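You operate a simulated robot arm through the tools that you are given. There is no shell and no other tool. Be economical: measure what you need, move in short steps, check, and stop when the job is done.

You are at the controls of a simulated robot arm. One attempt, no reset.

TASK
Open the wide drawer, put the pink sponge on the wooden top away in the inside of the wide drawer and shut the drawer again.

It is judged by the outcome, as a careful person would: the job done as asked, and still so three seconds after it is handed in. It fails if anything else is knocked over, pushed out of place, dropped, spilled or broken.

THE ROBOT
A 7-joint arm with a two-finger parallel gripper, fixed in place. Base frame: the origin is at the foot of the arm, x ahead of it, y to its left, z up; the work surface is at about z = 900. Units: mm, degrees, N and s.
With the tool pointing down near the work surface it reaches from about 300 to 680 mm from the base axis. Its first joint turns from -66.0 to 66.0 degrees. Payload 1.57 kg.
The tool frame sits at the grasp point between the pads (the TCP): z along the fingers, y along the line on which they close. The tips reach 30 mm beyond it. The gripper opens to 110 mm. The fingers are 24 mm wide and 12 mm thick; the gripper's body (48 by 112 mm) begins 78 mm behind the TCP.
Orientation is that of the tool frame in the base frame, as a unit quaternion [w, x, y, z]. With the fingers straight down and closing along the base's y, the tool's x points along the base's -x, its y along +y and its z along -z.

THE INTERFACE
- The arm moves only by the tool jog_arm. Its argument "plan" is a list that holds one entry, the list of rows, each a list of 7 numbers: the closure in counts, from 0 (fully open) to 255 (shut), then the shift along the tool's x, y, z in mm, then the turn, a rotation vector about the tool's x, y, z in degrees. In form: [[[jaw, x, y, z, wx, wy, wz], ...]]. A call has 1 to 8 rows; each row is the pose to reach, as a shift and turn from the pose commanded when the call began, along the tool's axes at that moment. Rows are played at 5 a second. More than 50 mm and 8.6 degrees between two rows, or a gripper value outside its range, and nothing of the call is played. Where a pose cannot be reached the arm comes as near as it can. A force on the tool above 40 N (or 10 N above the force at the start of the call, whichever is more), or a blocked arm, ends the call early, and 0.2 s more pass. The fingers move at their own pace (about 108 mm/s each) and stop on an object; they squeeze with about 39 N. The grip force told is the motor's: it shows also when the fingers shut on nothing. Time passes only in rows, and 0.2 s behind the last, so rows that repeat a pose let the fingers close. It gives the time, the measured TCP pose, the force on the tool (base axes), the opening and the grip force at its end, in the units of the frame above (readings bear some noise), and new pictures: "pictures" is both (left out), scene, wrist or none.
- Cameras (640 x 400 px; columns grow to the right, rows downward): "scene" is fixed at [130.3, -364, 1396.8]; the picture's right is [0.95, -0.31, 0.00], its down [-0.19, -0.58, -0.80] and it looks along [0.24, 0.76, -0.61] (base axes); focal length 278 px, centre (320, 200). "wrist" rides on the gripper at [70, 16, -141] in the tool frame; the picture's right is [-0.23, 0.97, 0.00], its down [-0.86, -0.20, -0.48] and it looks along [-0.47, -0.11, 0.88] (tool axes); focal length 222 px, centre (320, 200). There is no depth. A picture from a camera that has moved, and an enlarged one, comes with that camera's place and axes in the base frame and with its lens. The place of the scene camera against the robot may be out by one fixed shift of up to 18 mm in any direction.
- inspect(camera, box): a new picture of the part [left, top, right, bottom] of that camera's present view, enlarged. The clock stands still meanwhile.
- finish_job(): hands the job in; it is judged then, once.

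Go step by step. Nothing tells you positions but the pictures and the camera data: compare them with the known pose of the tool, close in by small moves and look again before you grip or let go. The budget is 90 turns and 170 pictures, counting those below and the enlarged ones. Unless the task says otherwise, let go and move clear before handing in, and close with one line.

The tools are called after "Call:" by a JSON object that holds its "fn" and its "kwargs". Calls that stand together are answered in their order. jog_arm: Moves the arm, as the interface text tells. Its arguments: {"type":"object","properties":{"plan":{"type":"array"},"pictures":{"type":"string","enum":["both","scene","wrist","none"]}},"required":["plan"]} The other tools are called the same way: inspect (camera, box) takes an enlarged picture of a part of a camera's view; finish_job () hands the job in.

At the start:

```text
clock: 0.0
position: [343.3, 274.1, 1184.7]
orientation: [0.0, 0.0, 1.0, 0.0]
contact_force: [0.1, 1.2, -0.3]
grip_width: 109.7
grasp_force: 0.1
```

scene: 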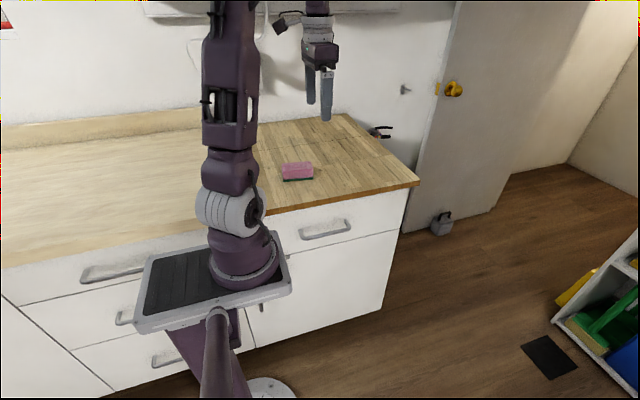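
wrist: 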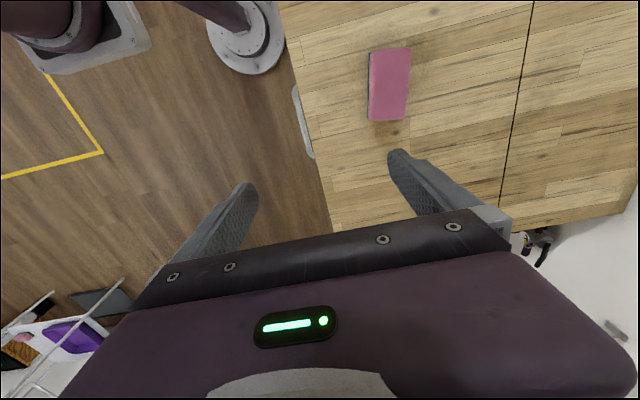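

I see the wooden top, whose front edge lies along x at about y≈245, with the sponge near (305, 400) and a drawer handle under it near (340, 225, 823). I'll take closer views before moving.

Call:
{"fn": "inspect", "kwargs": {"camera": "scene", "box": [240, 140, 440, 265]}}

Call:
{"fn": "inspect", "kwargs": {"camera": "wrist", "box": [250, 40, 440, 240]}}

Call:
{"fn": "inspect", "kwargs": {"camera": "scene", "box": [0, 200, 300, 390]}}

```text
3.20 times, centred on (340, 202) of scene
camera zoom: at [130.3, -364.0, 1396.8], right [0.95, -0.31, 0.0], down [-0.19, -0.58, -0.8], along [0.24, 0.76, -0.61], focal length 888 px, centre (256, 192)
```

zoom: 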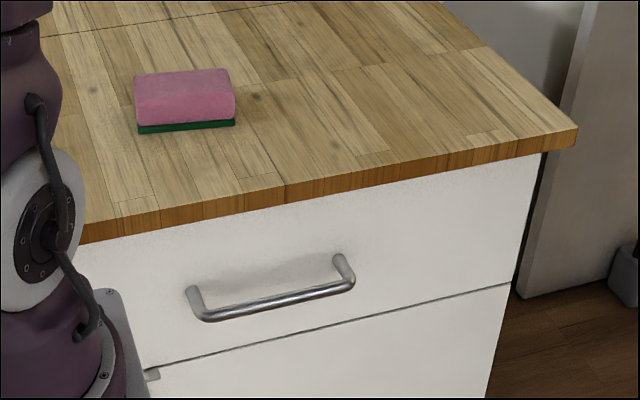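

```text
2.00 times, centred on (345, 140) of wrist
camera zoom: at [273.2, 291.5, 1327.0], right [0.23, 0.97, 0.0], down [0.86, -0.2, 0.48], along [0.47, -0.11, -0.88], focal length 444 px, centre (270, 320)
```

zoom: 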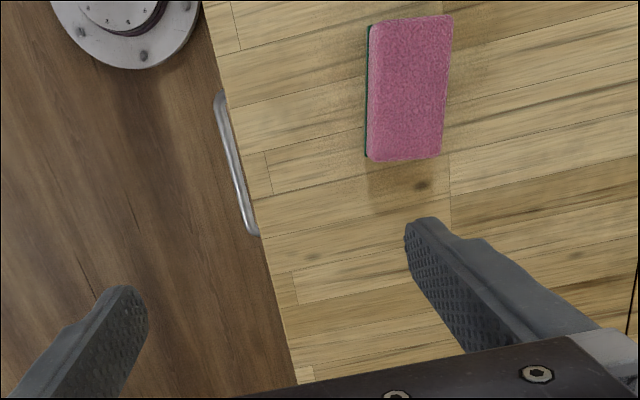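

```text
2.11 times, centred on (150, 295) of scene
camera zoom: at [130.3, -364.0, 1396.8], right [0.95, -0.31, 0.0], down [-0.19, -0.58, -0.8], along [0.24, 0.76, -0.61], focal length 585 px, centre (678, 0)
```

zoom: 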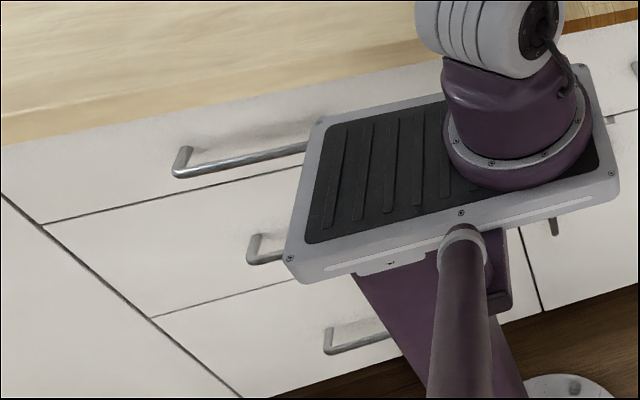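

The handle bar sits about level with the counter edge, so I'll come at it tilted 45° from the front. First step is to move in front of the counter, tilting on the way.

Call:
{"fn": "jog_arm", "kwargs": {"plan": [[[0, -1, -20, 25, -5, 0, 0], [0, -2, -40, 50, -11, 0, 0], [0, -3, -60, 75, -17, 0, 0], [0, -4, -80, 105, -23, 0, 0], [0, -5, -100, 135, -29, 0, 0], [0, -6, -120, 165, -35, 0, 0], [0, -7, -135, 195, -40, 0, 0], [0, -7, -149, 225, -45, 0, 0]]]}}

```text
clock: 1.8
position: [349.8, 126.9, 957.5]
orientation: [-0.001, 0.001, 0.923, 0.384]
contact_force: [-0.7, 0.1, 1.1]
grip_width: 110.1
grasp_force: 0.1
camera wrist: at [280.4, 38.7, 1070.3], right [0.23, 0.69, 0.69], down [0.85, -0.48, 0.2], along [0.47, 0.54, -0.7], focal length 222 px, centre (320, 200)
```

scene: 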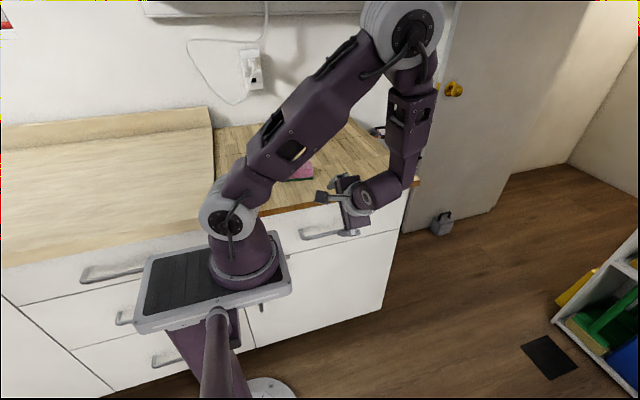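
wrist: 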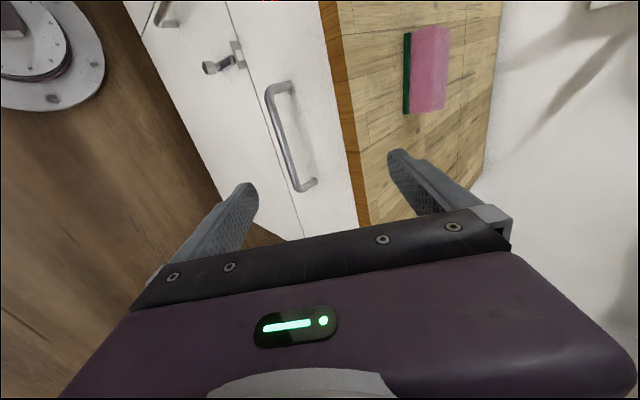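

The handle is in clear view now, along with a small fitting near its left end. I'll zoom in on both.

Call:
{"fn": "inspect", "kwargs": {"camera": "wrist", "box": [130, 0, 380, 210]}}

Call:
{"fn": "inspect", "kwargs": {"camera": "wrist", "box": [190, 20, 290, 110]}}

```text
1.90 times, centred on (255, 105) of wrist
camera zoom: at [280.4, 38.7, 1070.3], right [0.23, 0.69, 0.69], down [0.85, -0.48, 0.2], along [0.47, 0.54, -0.7], focal length 423 px, centre (444, 381)
```

zoom: 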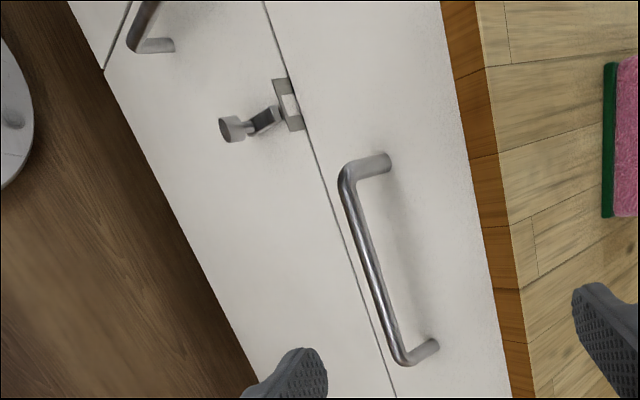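

```text
4.44 times, centred on (240, 65) of wrist
camera zoom: at [280.4, 38.7, 1070.3], right [0.23, 0.69, 0.69], down [0.85, -0.48, 0.2], along [0.47, 0.54, -0.7], focal length 987 px, centre (676, 800)
```

zoom: 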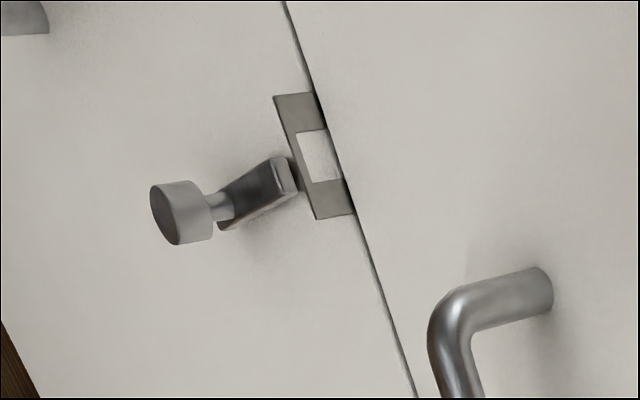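

There's a latch (a knob on a lever with a keeper plate) at the drawer's lower edge near x≈216, z≈660. I need to know whether it's locked, so I'll bring the wrist camera closer.

Call:
{"fn": "jog_arm", "kwargs": {"plan": [[[0, 6, -32, 18, 0, 0, 0], [0, 12, -64, 37, 0, 0, 0], [0, 18, -96, 56, 0, 0, 0], [0, 24, -128, 74, 0, 0, 0], [0, 30, -159, 92, 0, 0, 0], [0, 30, -159, 92, 0, 0, 0]]]}}

Call:
{"fn": "inspect", "kwargs": {"camera": "wrist", "box": [240, 0, 400, 110]}}

```text
clock: 3.2
position: [320.4, 78.5, 783.3]
orientation: [0.0, -0.001, 0.924, 0.382]
contact_force: [0.4, -0.5, 0.5]
grip_width: 110.1
grasp_force: 0.1
camera wrist: at [251.5, -9.3, 895.5], right [0.23, 0.69, 0.69], down [0.86, -0.48, 0.2], along [0.47, 0.54, -0.7], focal length 222 px, centre (320, 200)
```

scene: 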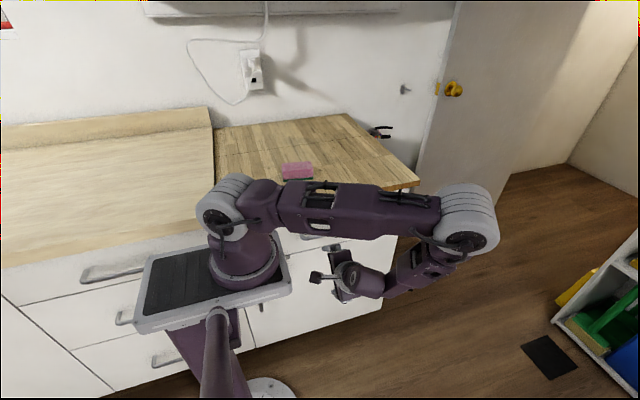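
wrist: 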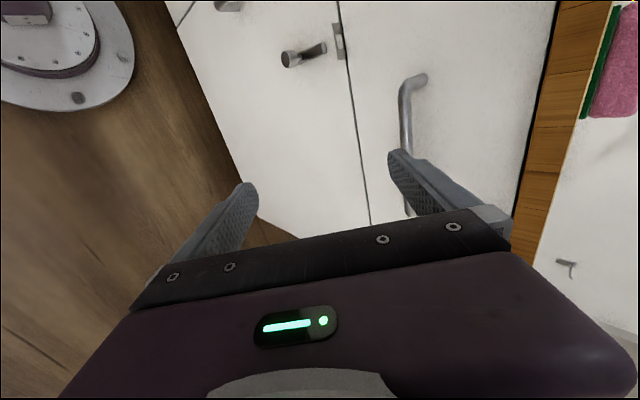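

```text
3.64 times, centred on (320, 55) of wrist
camera zoom: at [251.5, -9.3, 895.5], right [0.23, 0.69, 0.69], down [0.86, -0.48, 0.2], along [0.47, 0.54, -0.7], focal length 808 px, centre (320, 727)
```

zoom: 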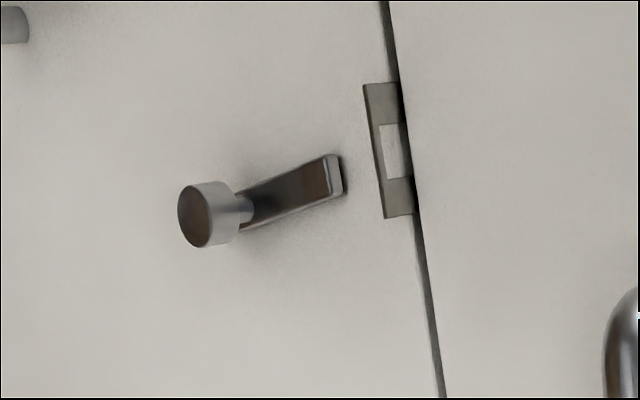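

The lever and knob are clear of the keeper plate, so the latch looks disengaged. I triangulate the handle bar at y≈228, z≈771. I'll tilt the tool to about 75°, part-close the gripper and line up in front of the bar.

Call:
{"fn": "jog_arm", "kwargs": {"plan": [[[60, -6, 12, 11, -6, 0, 0], [100, -12, 25, 22, -12, 0, 0], [139, -18, 37, 33, -18, 0, 0], [139, -24, 50, 43, -24, 0, 0], [139, -30, 62, 53, -30, 0, 0], [139, -30, 62, 53, -30, 0, 0]]]}}

Call:
{"fn": "inspect", "kwargs": {"camera": "scene", "box": [260, 180, 420, 300]}}

```text
clock: 4.6
position: [348.8, 159.9, 788.5]
orientation: [0.0, 0.0, 0.793, 0.61]
contact_force: [0.3, -0.2, -0.5]
grip_width: 49.9
grasp_force: 0.0
camera wrist: at [280.5, 28.3, 842.1], right [0.23, 0.25, 0.94], down [0.86, -0.51, -0.07], along [0.47, 0.82, -0.33], focal length 222 px, centre (320, 200)
```

scene: 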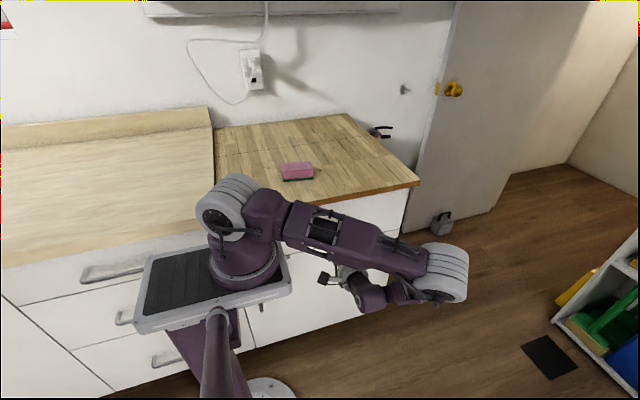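
wrist: 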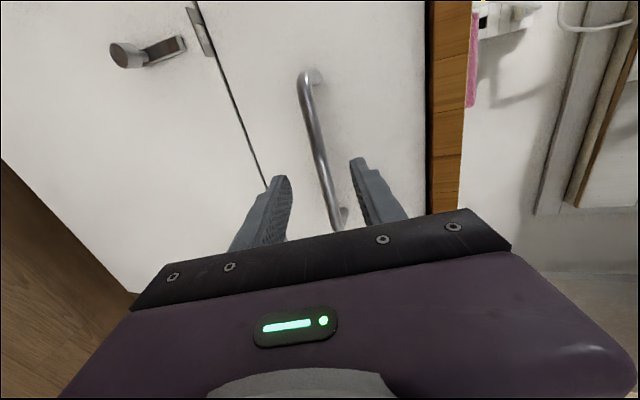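

```text
3.33 times, centred on (340, 240) of scene
camera zoom: at [130.3, -364.0, 1396.8], right [0.95, -0.31, 0.0], down [-0.19, -0.58, -0.8], along [0.24, 0.76, -0.61], focal length 926 px, centre (253, 67)
```

zoom: 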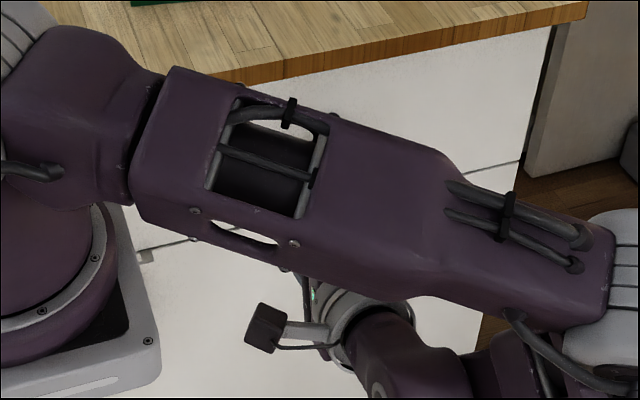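

The bar runs between the two fingers and lies just ahead. I'll advance along the tool axis.

Call:
{"fn": "jog_arm", "kwargs": {"plan": [[[139, 0, 0, 20, 0, 0, 0], [139, 0, 1, 40, 0, 0, 0], [139, 0, 2, 58, 0, 0, 0], [139, 0, 2, 58, 0, 0, 0]]], "pictures": "wrist"}}

Call:
{"fn": "inspect", "kwargs": {"camera": "wrist", "box": [60, 0, 420, 240]}}

```text
clock: 5.6
position: [350.7, 214.9, 775.0]
orientation: [0.0, 0.0, 0.793, 0.609]
contact_force: [-0.5, 0.5, -0.4]
grip_width: 49.8
grasp_force: 0.1
camera wrist: at [281.0, 83.5, 828.0], right [0.23, 0.25, 0.94], down [0.86, -0.51, -0.07], along [0.47, 0.82, -0.33], focal length 222 px, centre (320, 200)
```

wrist: 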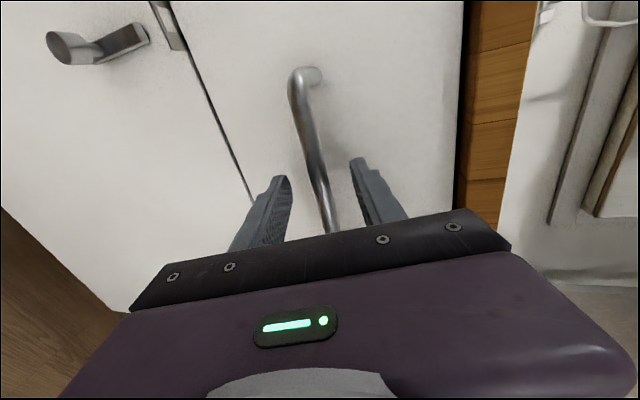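

```text
1.67 times, centred on (240, 120) of wrist
camera zoom: at [281.0, 83.5, 828.0], right [0.23, 0.25, 0.94], down [0.86, -0.51, -0.07], along [0.47, 0.82, -0.33], focal length 370 px, centre (453, 333)
```

zoom: 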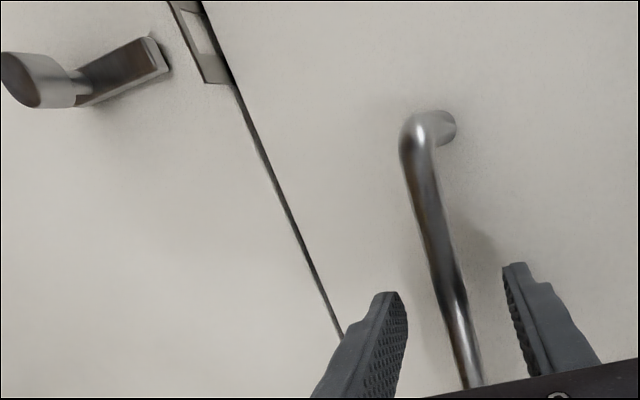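

The bar is between the pads. I'll close on it.

Call:
{"fn": "jog_arm", "kwargs": {"plan": [[[200, 0, 0, 4, 0, 0, 0], [255, 0, 0, 4, 0, 0, 0], [255, 0, 0, 4, 0, 0, 0], [255, 0, 0, 4, 0, 0, 0]]], "pictures": "wrist"}}

```text
clock: 6.6
position: [351.0, 220.7, 774.4]
orientation: [0.0, 0.0, 0.793, 0.61]
contact_force: [0.1, -5.4, 12.6]
grip_width: 13.8
grasp_force: 29.9
camera wrist: at [281.0, 87.4, 827.6], right [0.23, 0.25, 0.94], down [0.86, -0.51, -0.07], along [0.47, 0.82, -0.33], focal length 222 px, centre (320, 200)
```

wrist: 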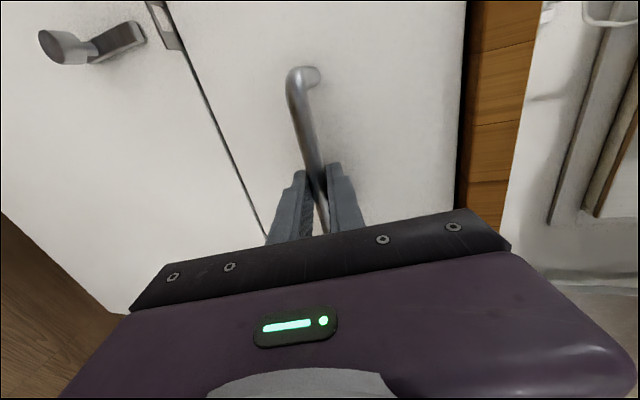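

I've gripped the bar, with an opening of 13.8 mm. I'll pull gently along -y.

Call:
{"fn": "jog_arm", "kwargs": {"plan": [[[255, 0, -1.6, -9.9, 0, 0, 0], [255, 0, -4.1, -19.5, 0, 0, 0], [255, 0, -6.7, -29.2, 0, 0, 0], [255, 0, -9.3, -38.9, 0, 0, 0]]]}}

```text
clock: 7.6
position: [350.2, 179.4, 773.7]
orientation: [0.001, 0.0, 0.795, 0.607]
contact_force: [10.5, 1.6, 2.0]
grip_width: 13.5
grasp_force: 31.0
camera wrist: at [280.9, 48.1, 828.0], right [0.23, 0.25, 0.94], down [0.85, -0.51, -0.07], along [0.47, 0.82, -0.33], focal length 222 px, centre (320, 200)
```

scene: 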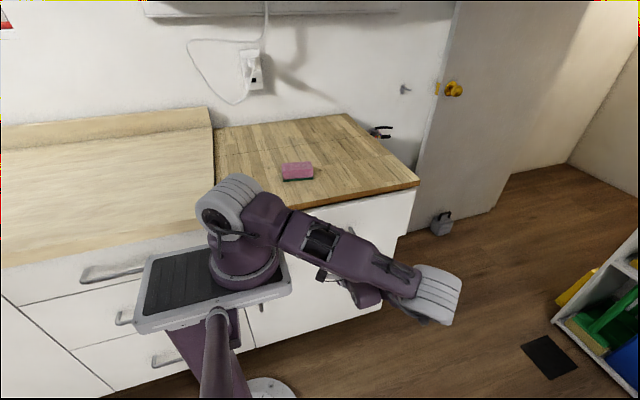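
wrist: 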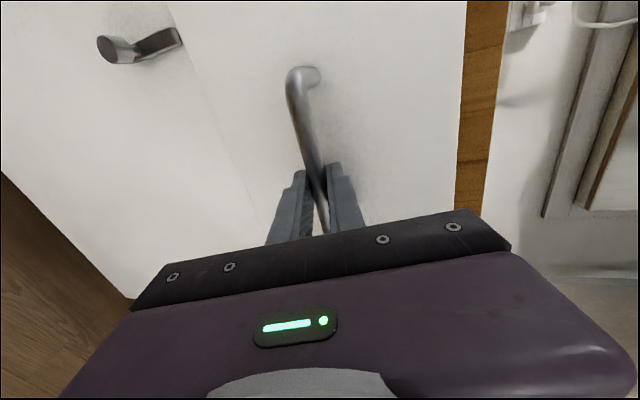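

The drawer is opening freely. I'll keep pulling.

Call:
{"fn": "jog_arm", "kwargs": {"plan": [[[255, 0, -5.2, -19.3, 0, 0, 0], [255, 0, -10.4, -38.6, 0, 0, 0], [255, 0, -15.5, -58, 0, 0, 0], [255, 0, -20.7, -77.3, 0, 0, 0], [255, 0, -25.9, -96.6, 0, 0, 0]]]}}

```text
clock: 8.8
position: [350.5, 78.3, 775.1]
orientation: [0.0, 0.0, 0.794, 0.608]
contact_force: [5.2, 1.8, -22.4]
grip_width: 13.9
grasp_force: 30.5
camera wrist: at [281.0, -53.2, 828.6], right [0.23, 0.26, 0.94], down [0.86, -0.51, -0.07], along [0.46, 0.82, -0.34], focal length 222 px, centre (320, 200)
```

scene: 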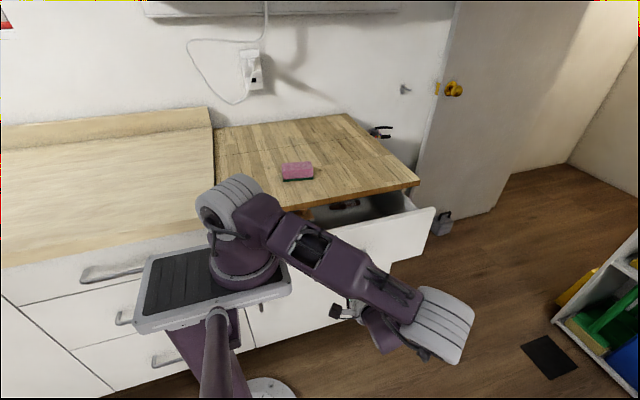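
wrist: 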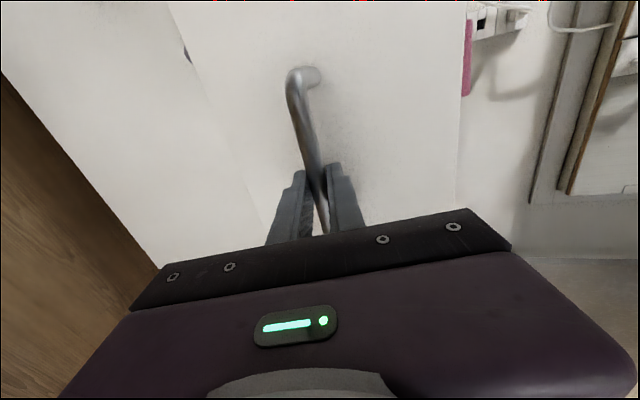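

It's open about 140 mm and there are objects inside. I'll pull another 60 mm.

Call:
{"fn": "jog_arm", "kwargs": {"plan": [[[255, 0, -6, -19, 0, 0, 0], [255, 0, -11.5, -38.4, 0, 0, 0], [255, 0, -16.5, -57.7, 0, 0, 0], [255, 0, -16.5, -57.7, 0, 0, 0]]]}}

Call:
{"fn": "inspect", "kwargs": {"camera": "scene", "box": [240, 150, 460, 290]}}

```text
clock: 9.8
position: [350.4, 19.1, 773.4]
orientation: [-0.001, -0.001, 0.793, 0.609]
contact_force: [1.5, 0.4, -3.6]
grip_width: 13.7
grasp_force: 30.1
camera wrist: at [281.0, -113.2, 827.7], right [0.23, 0.25, 0.94], down [0.86, -0.51, -0.07], along [0.46, 0.82, -0.33], focal length 222 px, centre (320, 200)
```

scene: 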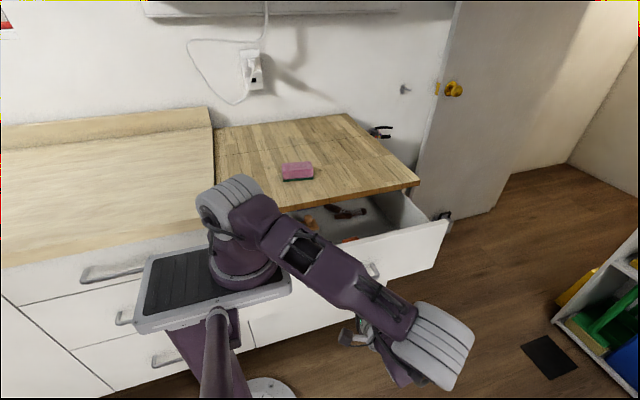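
wrist: 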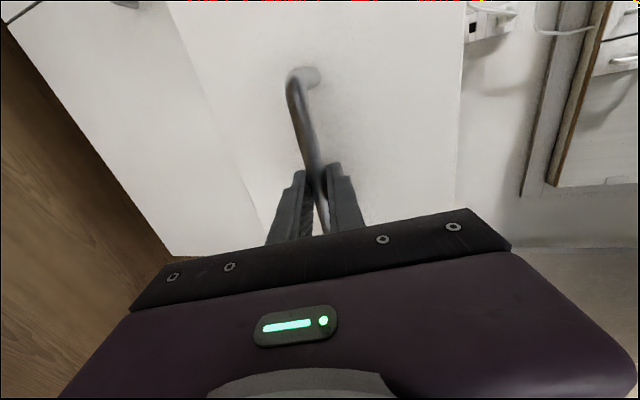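

```text
2.86 times, centred on (350, 220) of scene
camera zoom: at [130.4, -364.0, 1396.8], right [0.95, -0.31, 0.0], down [-0.19, -0.58, -0.8], along [0.24, 0.76, -0.61], focal length 793 px, centre (234, 143)
```

zoom: 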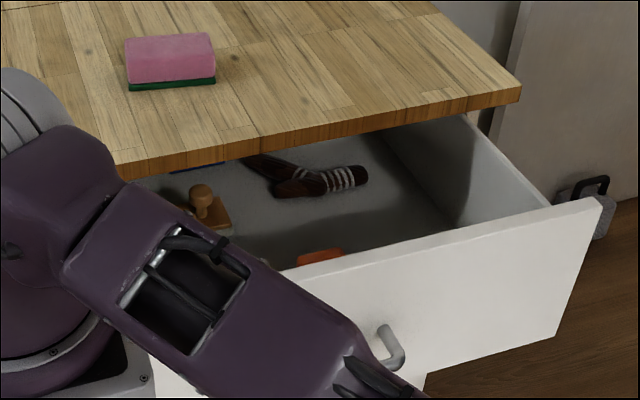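

The drawer is open about 200 mm, with items inside but free floor space too. I'll let go and back away from the handle.

Call:
{"fn": "jog_arm", "kwargs": {"plan": [[[180, 0, 0, 0, 0, 0, 0], [139, 0, 0, 0, 0, 0, 0], [139, 0, 0, 0, 0, 0, 0], [139, 0, 0, -15, 0, 0, 0], [139, 0, 0, -35, 0, 0, 0], [139, 0, 0, -55, 0, 0, 0]]]}}

```text
clock: 11.2
position: [349.9, -32.0, 789.0]
orientation: [0.0, 0.0, 0.794, 0.608]
contact_force: [1.5, -1.3, 0.1]
grip_width: 50.2
grasp_force: 0.2
camera wrist: at [280.6, -164.6, 842.6], right [0.23, 0.25, 0.94], down [0.86, -0.51, -0.07], along [0.47, 0.82, -0.33], focal length 222 px, centre (320, 200)
```

scene: 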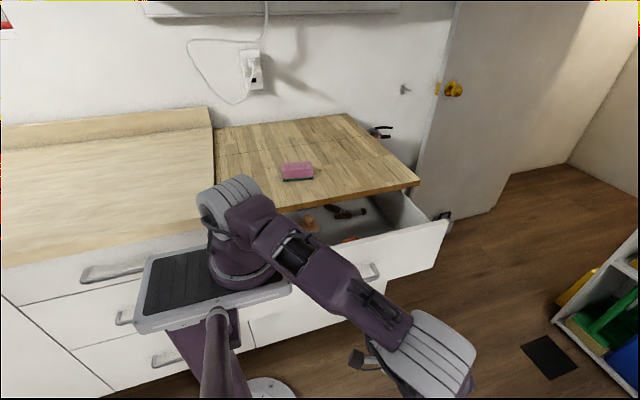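
wrist: 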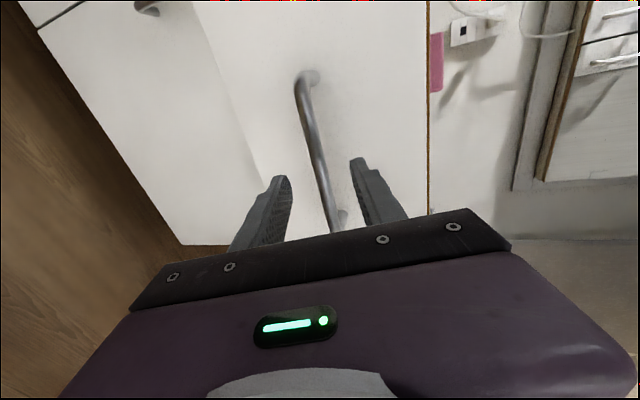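

Clear of the handle. I'll rise above the counter while untilting the tool.

Call:
{"fn": "jog_arm", "kwargs": {"plan": [[[139, 0, 29, -8, 5, 0, 0], [139, 0, 58, -16, 12, 0, 0], [139, 0, 87, -23, 20, 0, 0], [139, 0, 116, -31, 28, 0, 0], [139, 0, 146, -35, 36, 0, 0], [100, 0, 178, -37, 44, 0, 0], [60, 0, 208, -35, 52, 0, 0], [0, 0, 240, -33, 60, 0, 0]]]}}

```text
clock: 13.0
position: [348.8, -0.5, 1029.8]
orientation: [0.001, 0.0, 0.992, 0.129]
contact_force: [0.5, -0.2, 0.4]
grip_width: 110.2
grasp_force: 0.1
camera wrist: at [280.1, -20.5, 1170.7], right [0.23, 0.94, 0.25], down [0.86, -0.31, 0.41], along [0.47, 0.12, -0.88], focal length 222 px, centre (320, 200)
```

scene: 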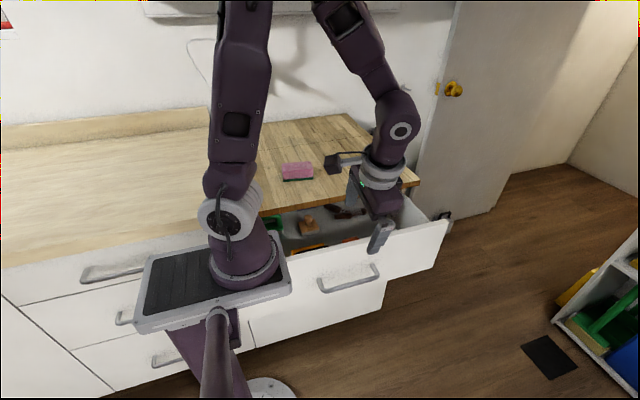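
wrist: 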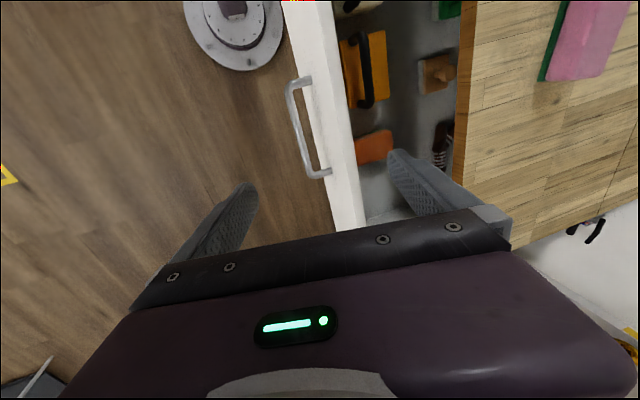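

The drawer's contents are visible, and its right part seems free. Next I'll move over the sponge, pointing straight down.

Call:
{"fn": "jog_arm", "kwargs": {"plan": [[[0, 5, 43, 5, 2, 0, 0], [0, 11, 87, 10, 4, 0, 0], [0, 16, 131, 15, 6, 0, 0], [0, 22, 175, 20, 8, 0, 0], [0, 27, 219, 25, 10, 0, 0], [0, 33, 263, 30, 12, 0, 0], [0, 38, 307, 35, 14, 0, 0], [0, 44, 351, 41, 14.8, 0, 0]]]}}

Call:
{"fn": "inspect", "kwargs": {"camera": "scene", "box": [240, 150, 460, 290]}}

```text
clock: 14.8
position: [304.3, 347.6, 1078.9]
orientation: [0.0, 0.0, 1.0, 0.002]
contact_force: [-0.2, 0.0, -1.1]
grip_width: 110.1
grasp_force: 0.0
camera wrist: at [236.4, 364.0, 1221.6], right [0.23, 0.97, 0.0], down [0.85, -0.2, 0.48], along [0.47, -0.11, -0.88], focal length 222 px, centre (320, 200)
```

scene: 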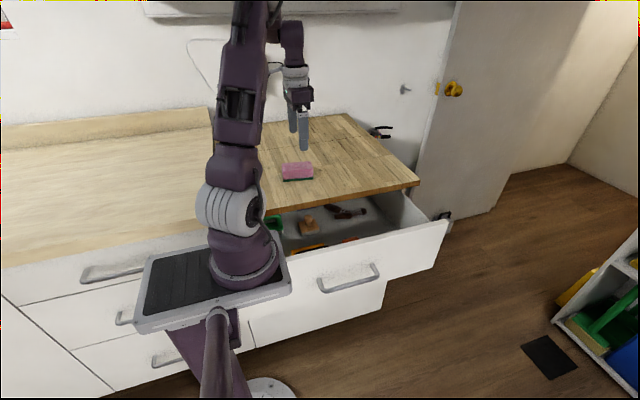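
wrist: 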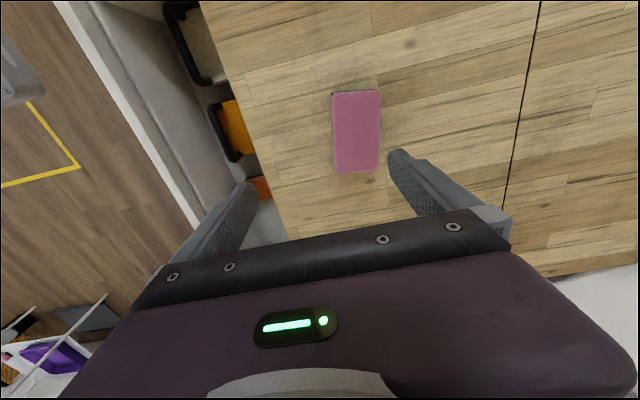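

```text
2.86 times, centred on (350, 220) of scene
camera zoom: at [130.3, -364.0, 1396.9], right [0.95, -0.31, 0.0], down [-0.19, -0.58, -0.8], along [0.24, 0.76, -0.61], focal length 793 px, centre (234, 143)
```

zoom: 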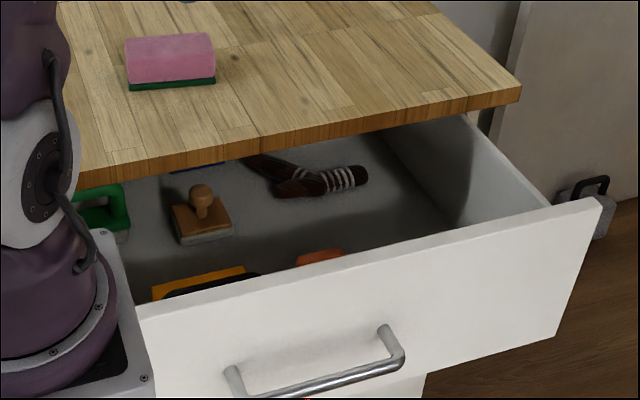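

The sponge centre is near (309, 394), turned about -9°, and about 58 mm wide. I'll line up above it and check.

Call:
{"fn": "jog_arm", "kwargs": {"plan": [[[0, -2, 16, 20, 0, 0, 3], [0, -4, 32, 40, 0, 0, 6], [0, -5, 46, 65, 0, 0, 9], [0, -5, 46, 75, 0, 0, 9]]]}}

Call:
{"fn": "inspect", "kwargs": {"camera": "scene", "box": [250, 90, 370, 200]}}

```text
clock: 15.8
position: [309.2, 392.7, 1004.3]
orientation: [0.0, 0.078, 0.997, 0.001]
contact_force: [-0.7, -0.3, -1.1]
grip_width: 109.7
grasp_force: 0.1
camera wrist: at [244.3, 420.5, 1147.3], right [0.38, 0.93, 0.0], down [0.81, -0.33, 0.48], along [0.44, -0.18, -0.88], focal length 222 px, centre (320, 200)
```

scene: 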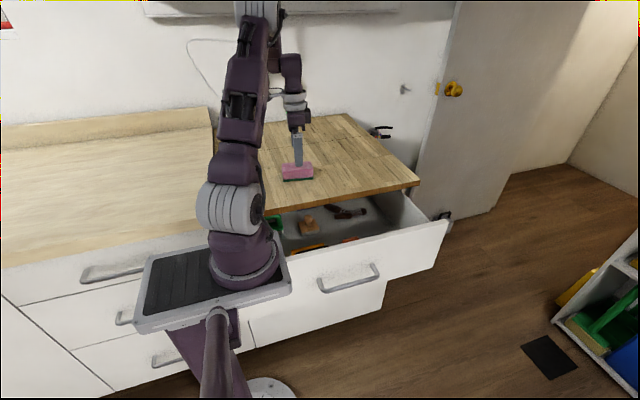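
wrist: 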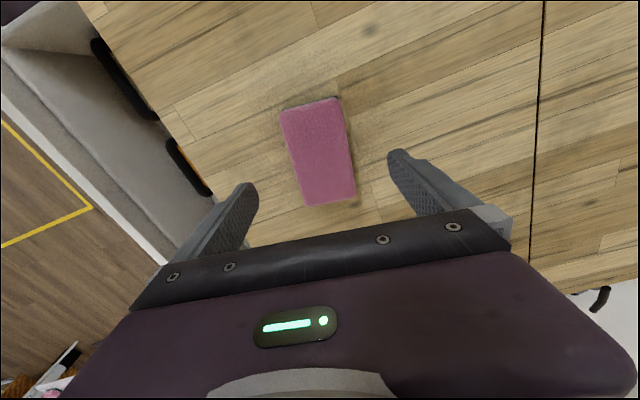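

```text
3.64 times, centred on (310, 145) of scene
camera zoom: at [130.3, -364.0, 1396.8], right [0.95, -0.31, 0.0], down [-0.19, -0.58, -0.8], along [0.24, 0.76, -0.61], focal length 1010 px, centre (356, 400)
```

zoom: 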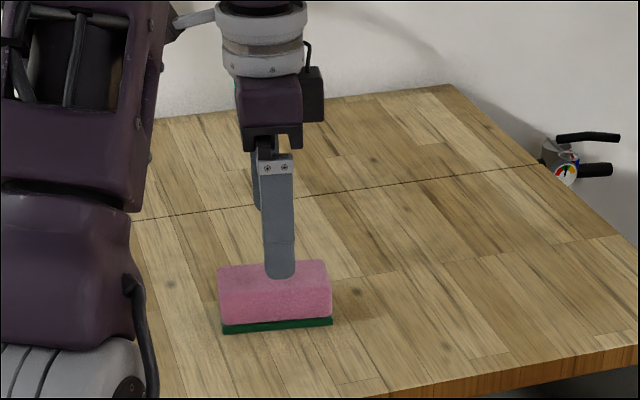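

Aligned: the centre measures about (308, 396). I'll descend to z≈937 and close.

Call:
{"fn": "jog_arm", "kwargs": {"plan": [[[0, 0, 2, 25, 0, 0, 1], [0, 0, 2, 48, 0, 0, 1.5], [0, 0, 2, 67, 0, 0, 1.5], [0, 0, 2, 67, 0, 0, 1.5]]]}}

Call:
{"fn": "inspect", "kwargs": {"camera": "scene", "box": [250, 120, 350, 200]}}

```text
clock: 16.8
position: [310.6, 395.2, 939.1]
orientation: [-0.001, 0.092, 0.996, 0.002]
contact_force: [-0.3, 0.4, 0.5]
grip_width: 110.0
grasp_force: 0.0
camera wrist: at [245.6, 424.5, 1081.0], right [0.4, 0.92, 0.0], down [0.8, -0.35, 0.48], along [0.44, -0.19, -0.88], focal length 222 px, centre (320, 200)
```

scene: 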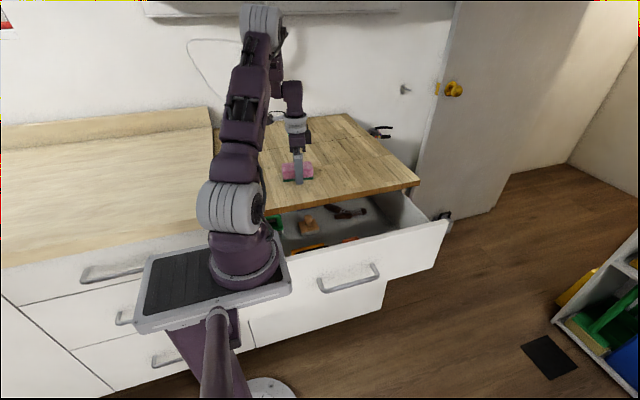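
wrist: 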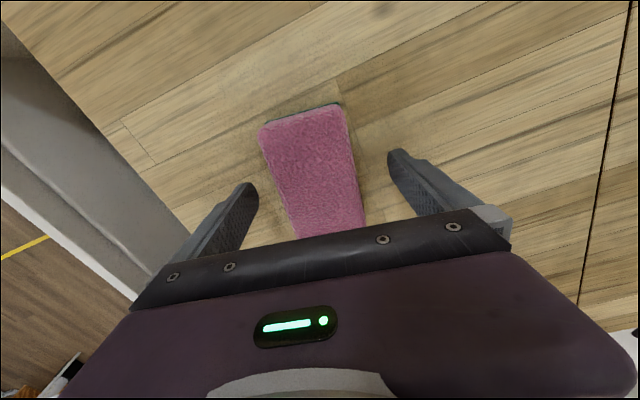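

```text
5.00 times, centred on (300, 160) of scene
camera zoom: at [130.3, -364.0, 1396.8], right [0.95, -0.31, 0.0], down [-0.19, -0.58, -0.8], along [0.24, 0.76, -0.61], focal length 1388 px, centre (420, 400)
```

zoom: 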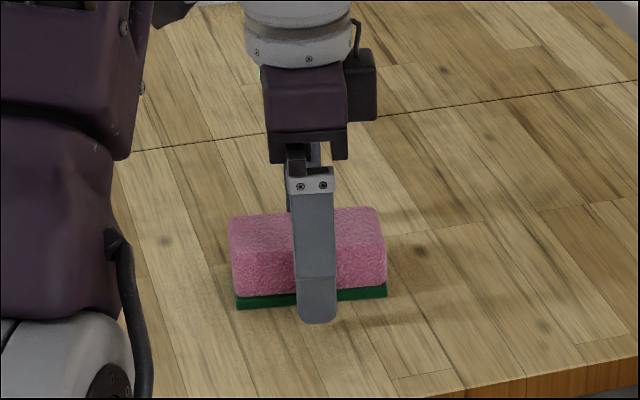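

The fingers straddle the sponge. Closing now.

Call:
{"fn": "jog_arm", "kwargs": {"plan": [[[120, 0, 0, 0, 0, 0, 0], [255, 0, 0, 0, 0, 0, 0], [255, 0, 0, 0, 0, 0, 0], [255, 0, 0, 0, 0, 0, 0]]], "pictures": "wrist"}}

```text
clock: 17.8
position: [310.0, 395.3, 940.1]
orientation: [0.0, 0.092, 0.996, 0.002]
contact_force: [-1.0, 0.8, 0.2]
grip_width: 56.5
grasp_force: 39.0
camera wrist: at [245.6, 424.6, 1081.3], right [0.4, 0.92, 0.0], down [0.8, -0.35, 0.48], along [0.44, -0.19, -0.88], focal length 222 px, centre (320, 200)
```

wrist: 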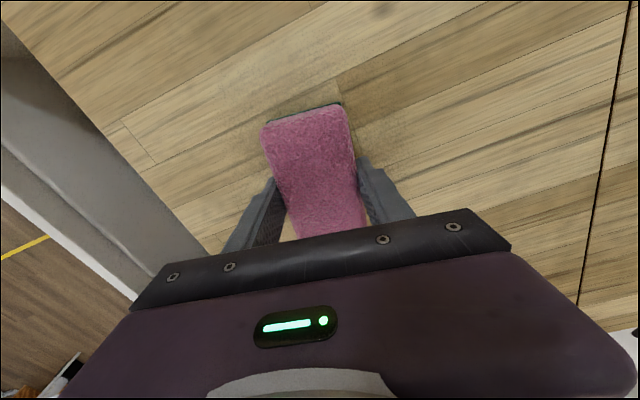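

Holding the sponge at 56.5 mm. I'll lift it and carry it toward the free right part of the drawer.

Call:
{"fn": "jog_arm", "kwargs": {"plan": [[[255, 0, 0, -45, 0, 0, 0], [255, 0, 0, -90, 0, 0, 0], [255, -36, -26, -92, 0, 0, -2], [255, -73, -53, -94, 0, 0, -4], [255, -109, -79, -96, 0, 0, -6], [255, -146, -105, -98, 0, 0, -8], [255, -182, -132, -100, 0, 0, -10], [255, -219, -158, -100, 0, 0, -10.5]]]}}

Call:
{"fn": "inspect", "kwargs": {"camera": "scene", "box": [240, 130, 460, 290]}}

```text
clock: 19.6
position: [496.9, 198.5, 1037.5]
orientation: [0.0, -0.001, 1.0, 0.001]
contact_force: [-0.6, -0.4, 0.1]
grip_width: 56.5
grasp_force: 38.9
camera wrist: at [426.9, 214.2, 1178.7], right [0.23, 0.97, 0.0], down [0.86, -0.2, 0.48], along [0.47, -0.1, -0.88], focal length 222 px, centre (320, 200)
```

scene: 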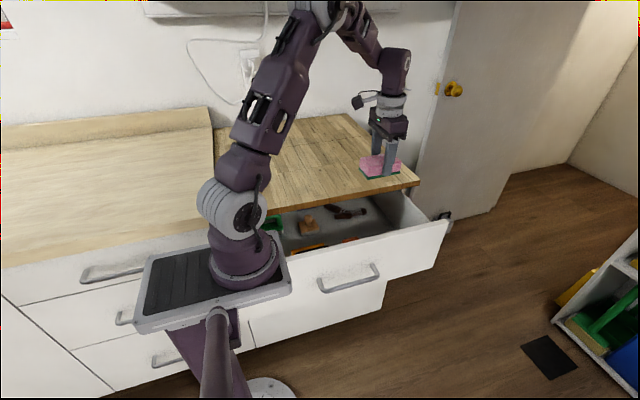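
wrist: 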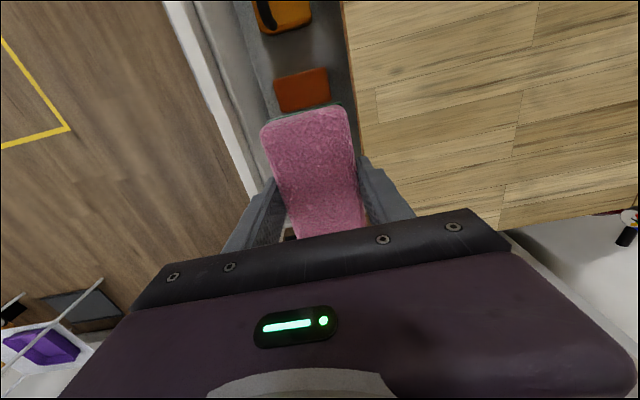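

```text
2.50 times, centred on (350, 210) of scene
camera zoom: at [130.3, -364.0, 1396.8], right [0.95, -0.31, 0.0], down [-0.19, -0.58, -0.8], along [0.24, 0.76, -0.61], focal length 694 px, centre (245, 175)
```

zoom: 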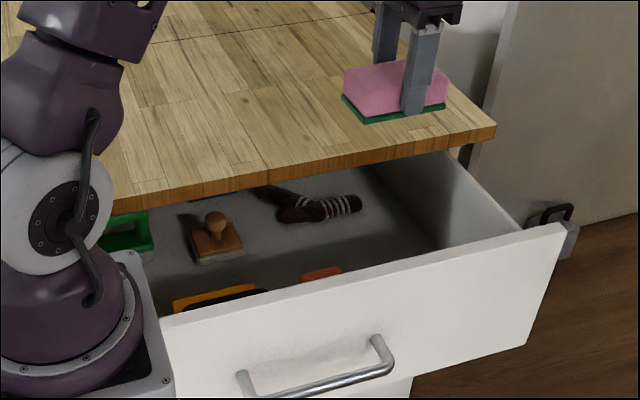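

The free space is around x 490–600, y 100–245. I'll move over (540, 170) and lower partway.

Call:
{"fn": "jog_arm", "kwargs": {"plan": [[[255, -22, -14, 0, 0, 0, 0], [255, -43, -28, 0, 0, 0, 0], [255, -43, -28, 40, 0, 0, 0], [255, -43, -28, 80, 0, 0, 0], [255, -43, -28, 110, 0, 0, 0], [255, -43, -28, 110, 0, 0, 0]]]}}

Call:
{"fn": "inspect", "kwargs": {"camera": "scene", "box": [300, 130, 460, 270]}}

```text
clock: 21.0
position: [538.2, 170.5, 924.9]
orientation: [0.0, -0.002, 1.0, 0.002]
contact_force: [0.3, 0.1, -0.2]
grip_width: 56.3
grasp_force: 38.8
camera wrist: at [470.3, 187.4, 1067.6], right [0.23, 0.97, 0.0], down [0.86, -0.2, 0.48], along [0.47, -0.11, -0.88], focal length 222 px, centre (320, 200)
```

scene: 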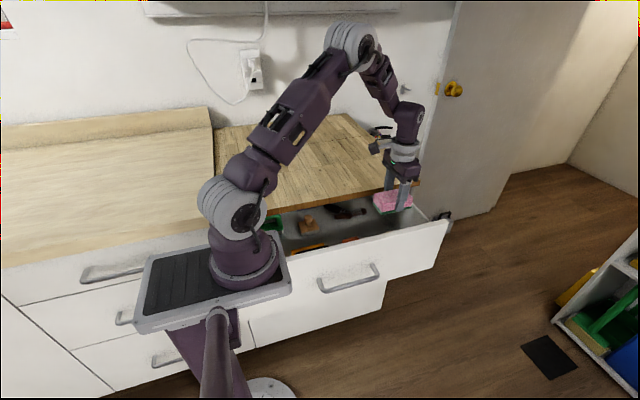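
wrist: 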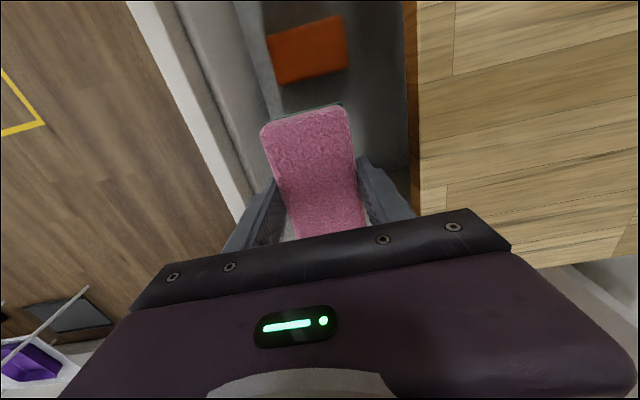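

```text
2.86 times, centred on (380, 200) of scene
camera zoom: at [130.3, -364.0, 1396.8], right [0.95, -0.31, 0.0], down [-0.19, -0.58, -0.8], along [0.24, 0.76, -0.61], focal length 793 px, centre (149, 200)
```

zoom: 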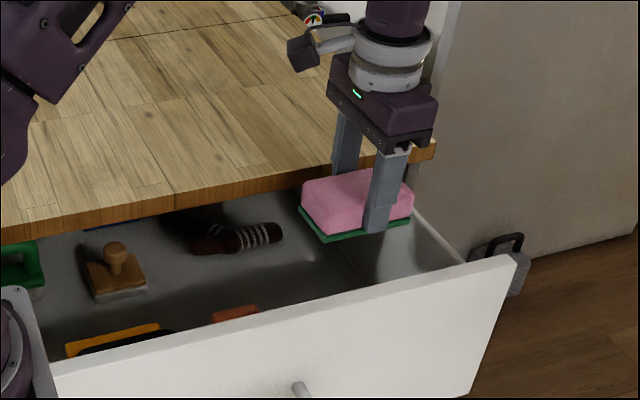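

Clearances look balanced on both sides. I'll lower the sponge into the drawer, shifted a few mm left.

Call:
{"fn": "jog_arm", "kwargs": {"plan": [[[255, 3, -2, 30, 0, 0, 0], [255, 6, -3, 60, 0, 0, 0], [255, 6, -3, 90, 0, 0, 0], [255, 6, -3, 120, 0, 0, 0], [255, 6, -3, 145, 0, 0, 0], [255, 6, -3, 145, 0, 0, 0]]]}}

Call:
{"fn": "inspect", "kwargs": {"camera": "scene", "box": [300, 130, 460, 270]}}

```text
clock: 22.4
position: [533.1, 168.6, 782.4]
orientation: [0.0, 0.0, 1.0, 0.002]
contact_force: [0.3, 0.5, 0.1]
grip_width: 56.5
grasp_force: 39.1
camera wrist: at [464.3, 185.4, 923.7], right [0.23, 0.97, 0.0], down [0.86, -0.2, 0.48], along [0.47, -0.11, -0.88], focal length 222 px, centre (320, 200)
```

scene: 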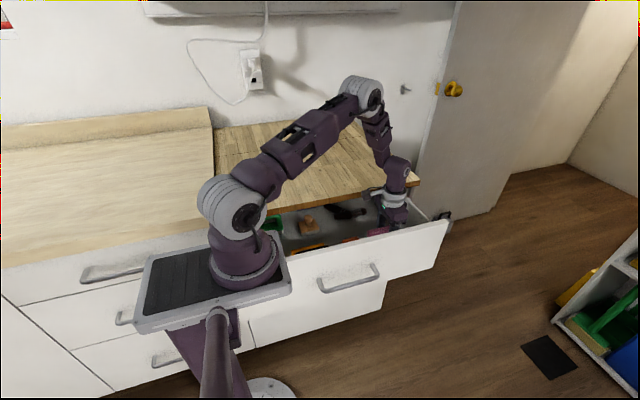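
wrist: 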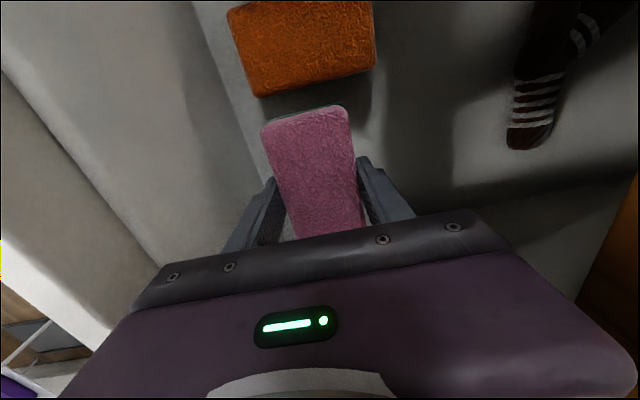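

```text
2.86 times, centred on (380, 200) of scene
camera zoom: at [130.3, -364.0, 1396.8], right [0.95, -0.31, 0.0], down [-0.19, -0.58, -0.8], along [0.24, 0.76, -0.61], focal length 793 px, centre (149, 200)
```

zoom: 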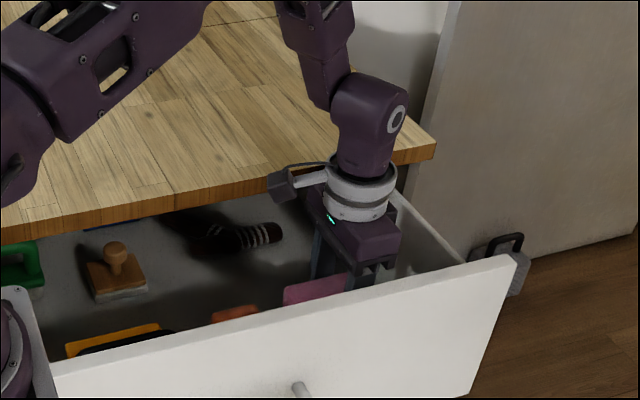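

It's inside, with no contact and a gap of about 15 mm to the orange item. I'll lower in small steps until it touches.

Call:
{"fn": "jog_arm", "kwargs": {"plan": [[[255, -4, 0, 12, 0, 0, 0], [255, -4, 0, 24, 0, 0, 0], [255, -4, 0, 30, 0, 0, 0]]], "pictures": "wrist"}}

```text
clock: 23.2
position: [538.5, 169.4, 751.0]
orientation: [0.0, 0.0, 1.0, 0.001]
contact_force: [-0.5, -0.3, -0.2]
grip_width: 56.5
grasp_force: 39.6
camera wrist: at [469.3, 186.2, 894.9], right [0.23, 0.97, 0.0], down [0.86, -0.2, 0.48], along [0.47, -0.11, -0.88], focal length 222 px, centre (320, 200)
```

wrist: 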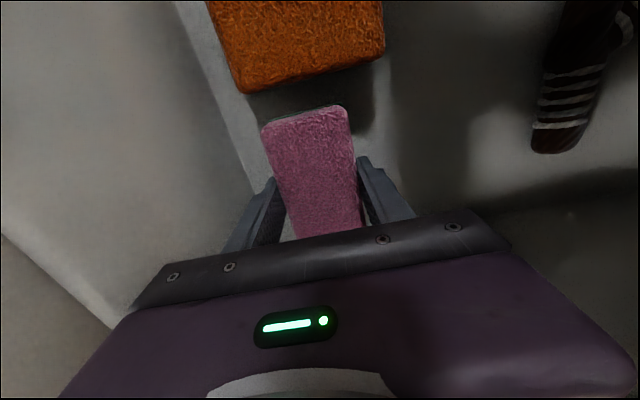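

No contact yet; I'll keep lowering slowly.

Call:
{"fn": "jog_arm", "kwargs": {"plan": [[[255, 0, 0, 5, 0, 0, 0], [255, 0, 0, 10, 0, 0, 0], [255, 0, 0, 14, 0, 0, 0]]], "pictures": "scene"}}

Call:
{"fn": "inspect", "kwargs": {"camera": "scene", "box": [340, 160, 460, 260]}}

```text
clock: 24.0
position: [538.0, 169.9, 739.1]
orientation: [0.0, -0.001, 1.0, 0.002]
contact_force: [0.7, 0.0, -0.3]
grip_width: 56.3
grasp_force: 38.9
```

scene: 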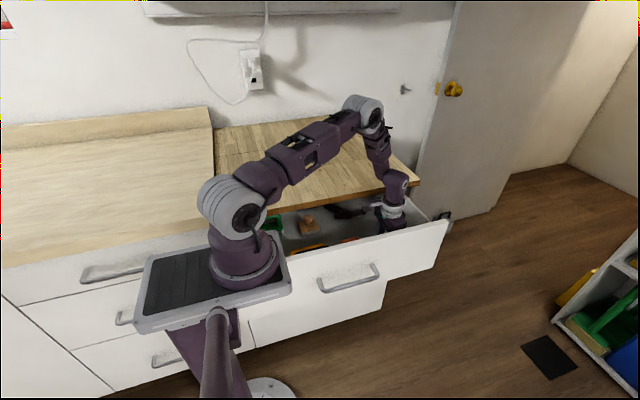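

```text
4.00 times, centred on (400, 210) of scene
camera zoom: at [130.3, -364.0, 1396.8], right [0.95, -0.31, 0.0], down [-0.19, -0.58, -0.8], along [0.24, 0.76, -0.61], focal length 1111 px, centre (0, 160)
```

zoom: 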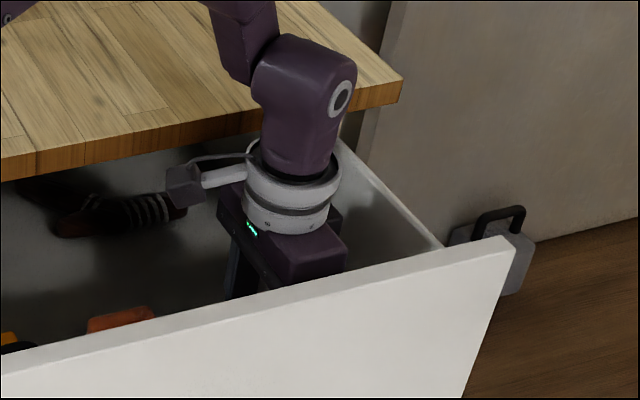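

Still free. I'll lower a bit further.

Call:
{"fn": "jog_arm", "kwargs": {"plan": [[[255, 0, 0, 4, 0, 0, 0], [255, 0, 0, 8, 0, 0, 0], [255, 0, 0, 12, 0, 0, 0]]], "pictures": "wrist"}}

```text
clock: 24.8
position: [538.3, 170.6, 731.1]
orientation: [0.0, -0.001, 1.0, 0.002]
contact_force: [-7.0, -1.5, 16.7]
grip_width: 56.3
grasp_force: 39.4
stopped in row 3: the force on the tool passed its limit (the readings are from after the stop); the commanded pose is now the measured one
camera wrist: at [469.2, 186.9, 872.9], right [0.23, 0.97, 0.0], down [0.86, -0.2, 0.48], along [0.47, -0.11, -0.88], focal length 222 px, centre (320, 200)
```

wrist: 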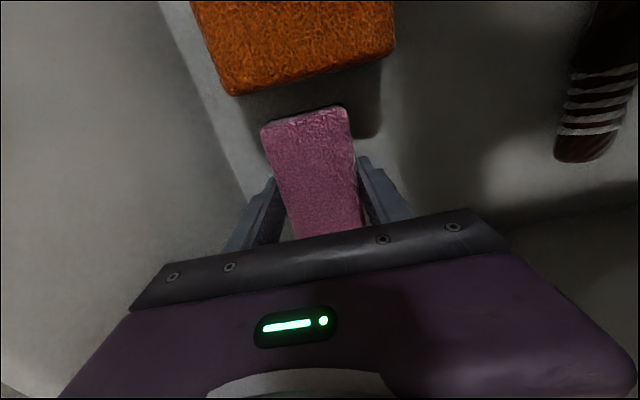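

The sponge has touched the drawer floor at TCP z≈731. I'll open partway and rise straight up.

Call:
{"fn": "jog_arm", "kwargs": {"plan": [[[85, 0, 0, -1, 0, 0, 0], [85, 0, 0, -1, 0, 0, 0], [85, 0, 0, -1, 0, 0, 0], [85, 0, 0, -20, 0, 0, 0], [85, 0, 0, -50, 0, 0, 0], [85, 0, 0, -90, 0, 0, 0], [85, 0, 0, -130, 0, 0, 0], [85, 0, 0, -170, 0, 0, 0]]]}}

```text
clock: 26.6
position: [537.6, 169.7, 898.6]
orientation: [-0.001, 0.0, 1.0, 0.002]
contact_force: [-0.8, 0.4, -0.2]
grip_width: 73.3
grasp_force: 0.1
camera wrist: at [469.2, 186.0, 1041.9], right [0.23, 0.97, 0.0], down [0.86, -0.2, 0.48], along [0.47, -0.11, -0.88], focal length 222 px, centre (320, 200)
```

scene: 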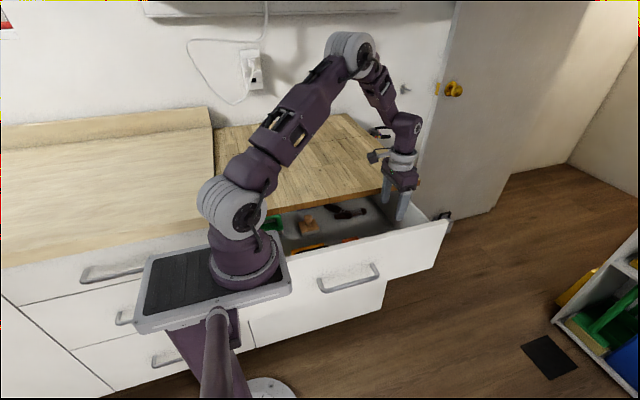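
wrist: 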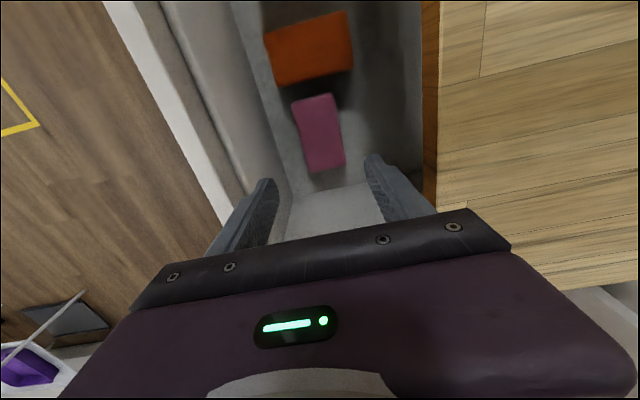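

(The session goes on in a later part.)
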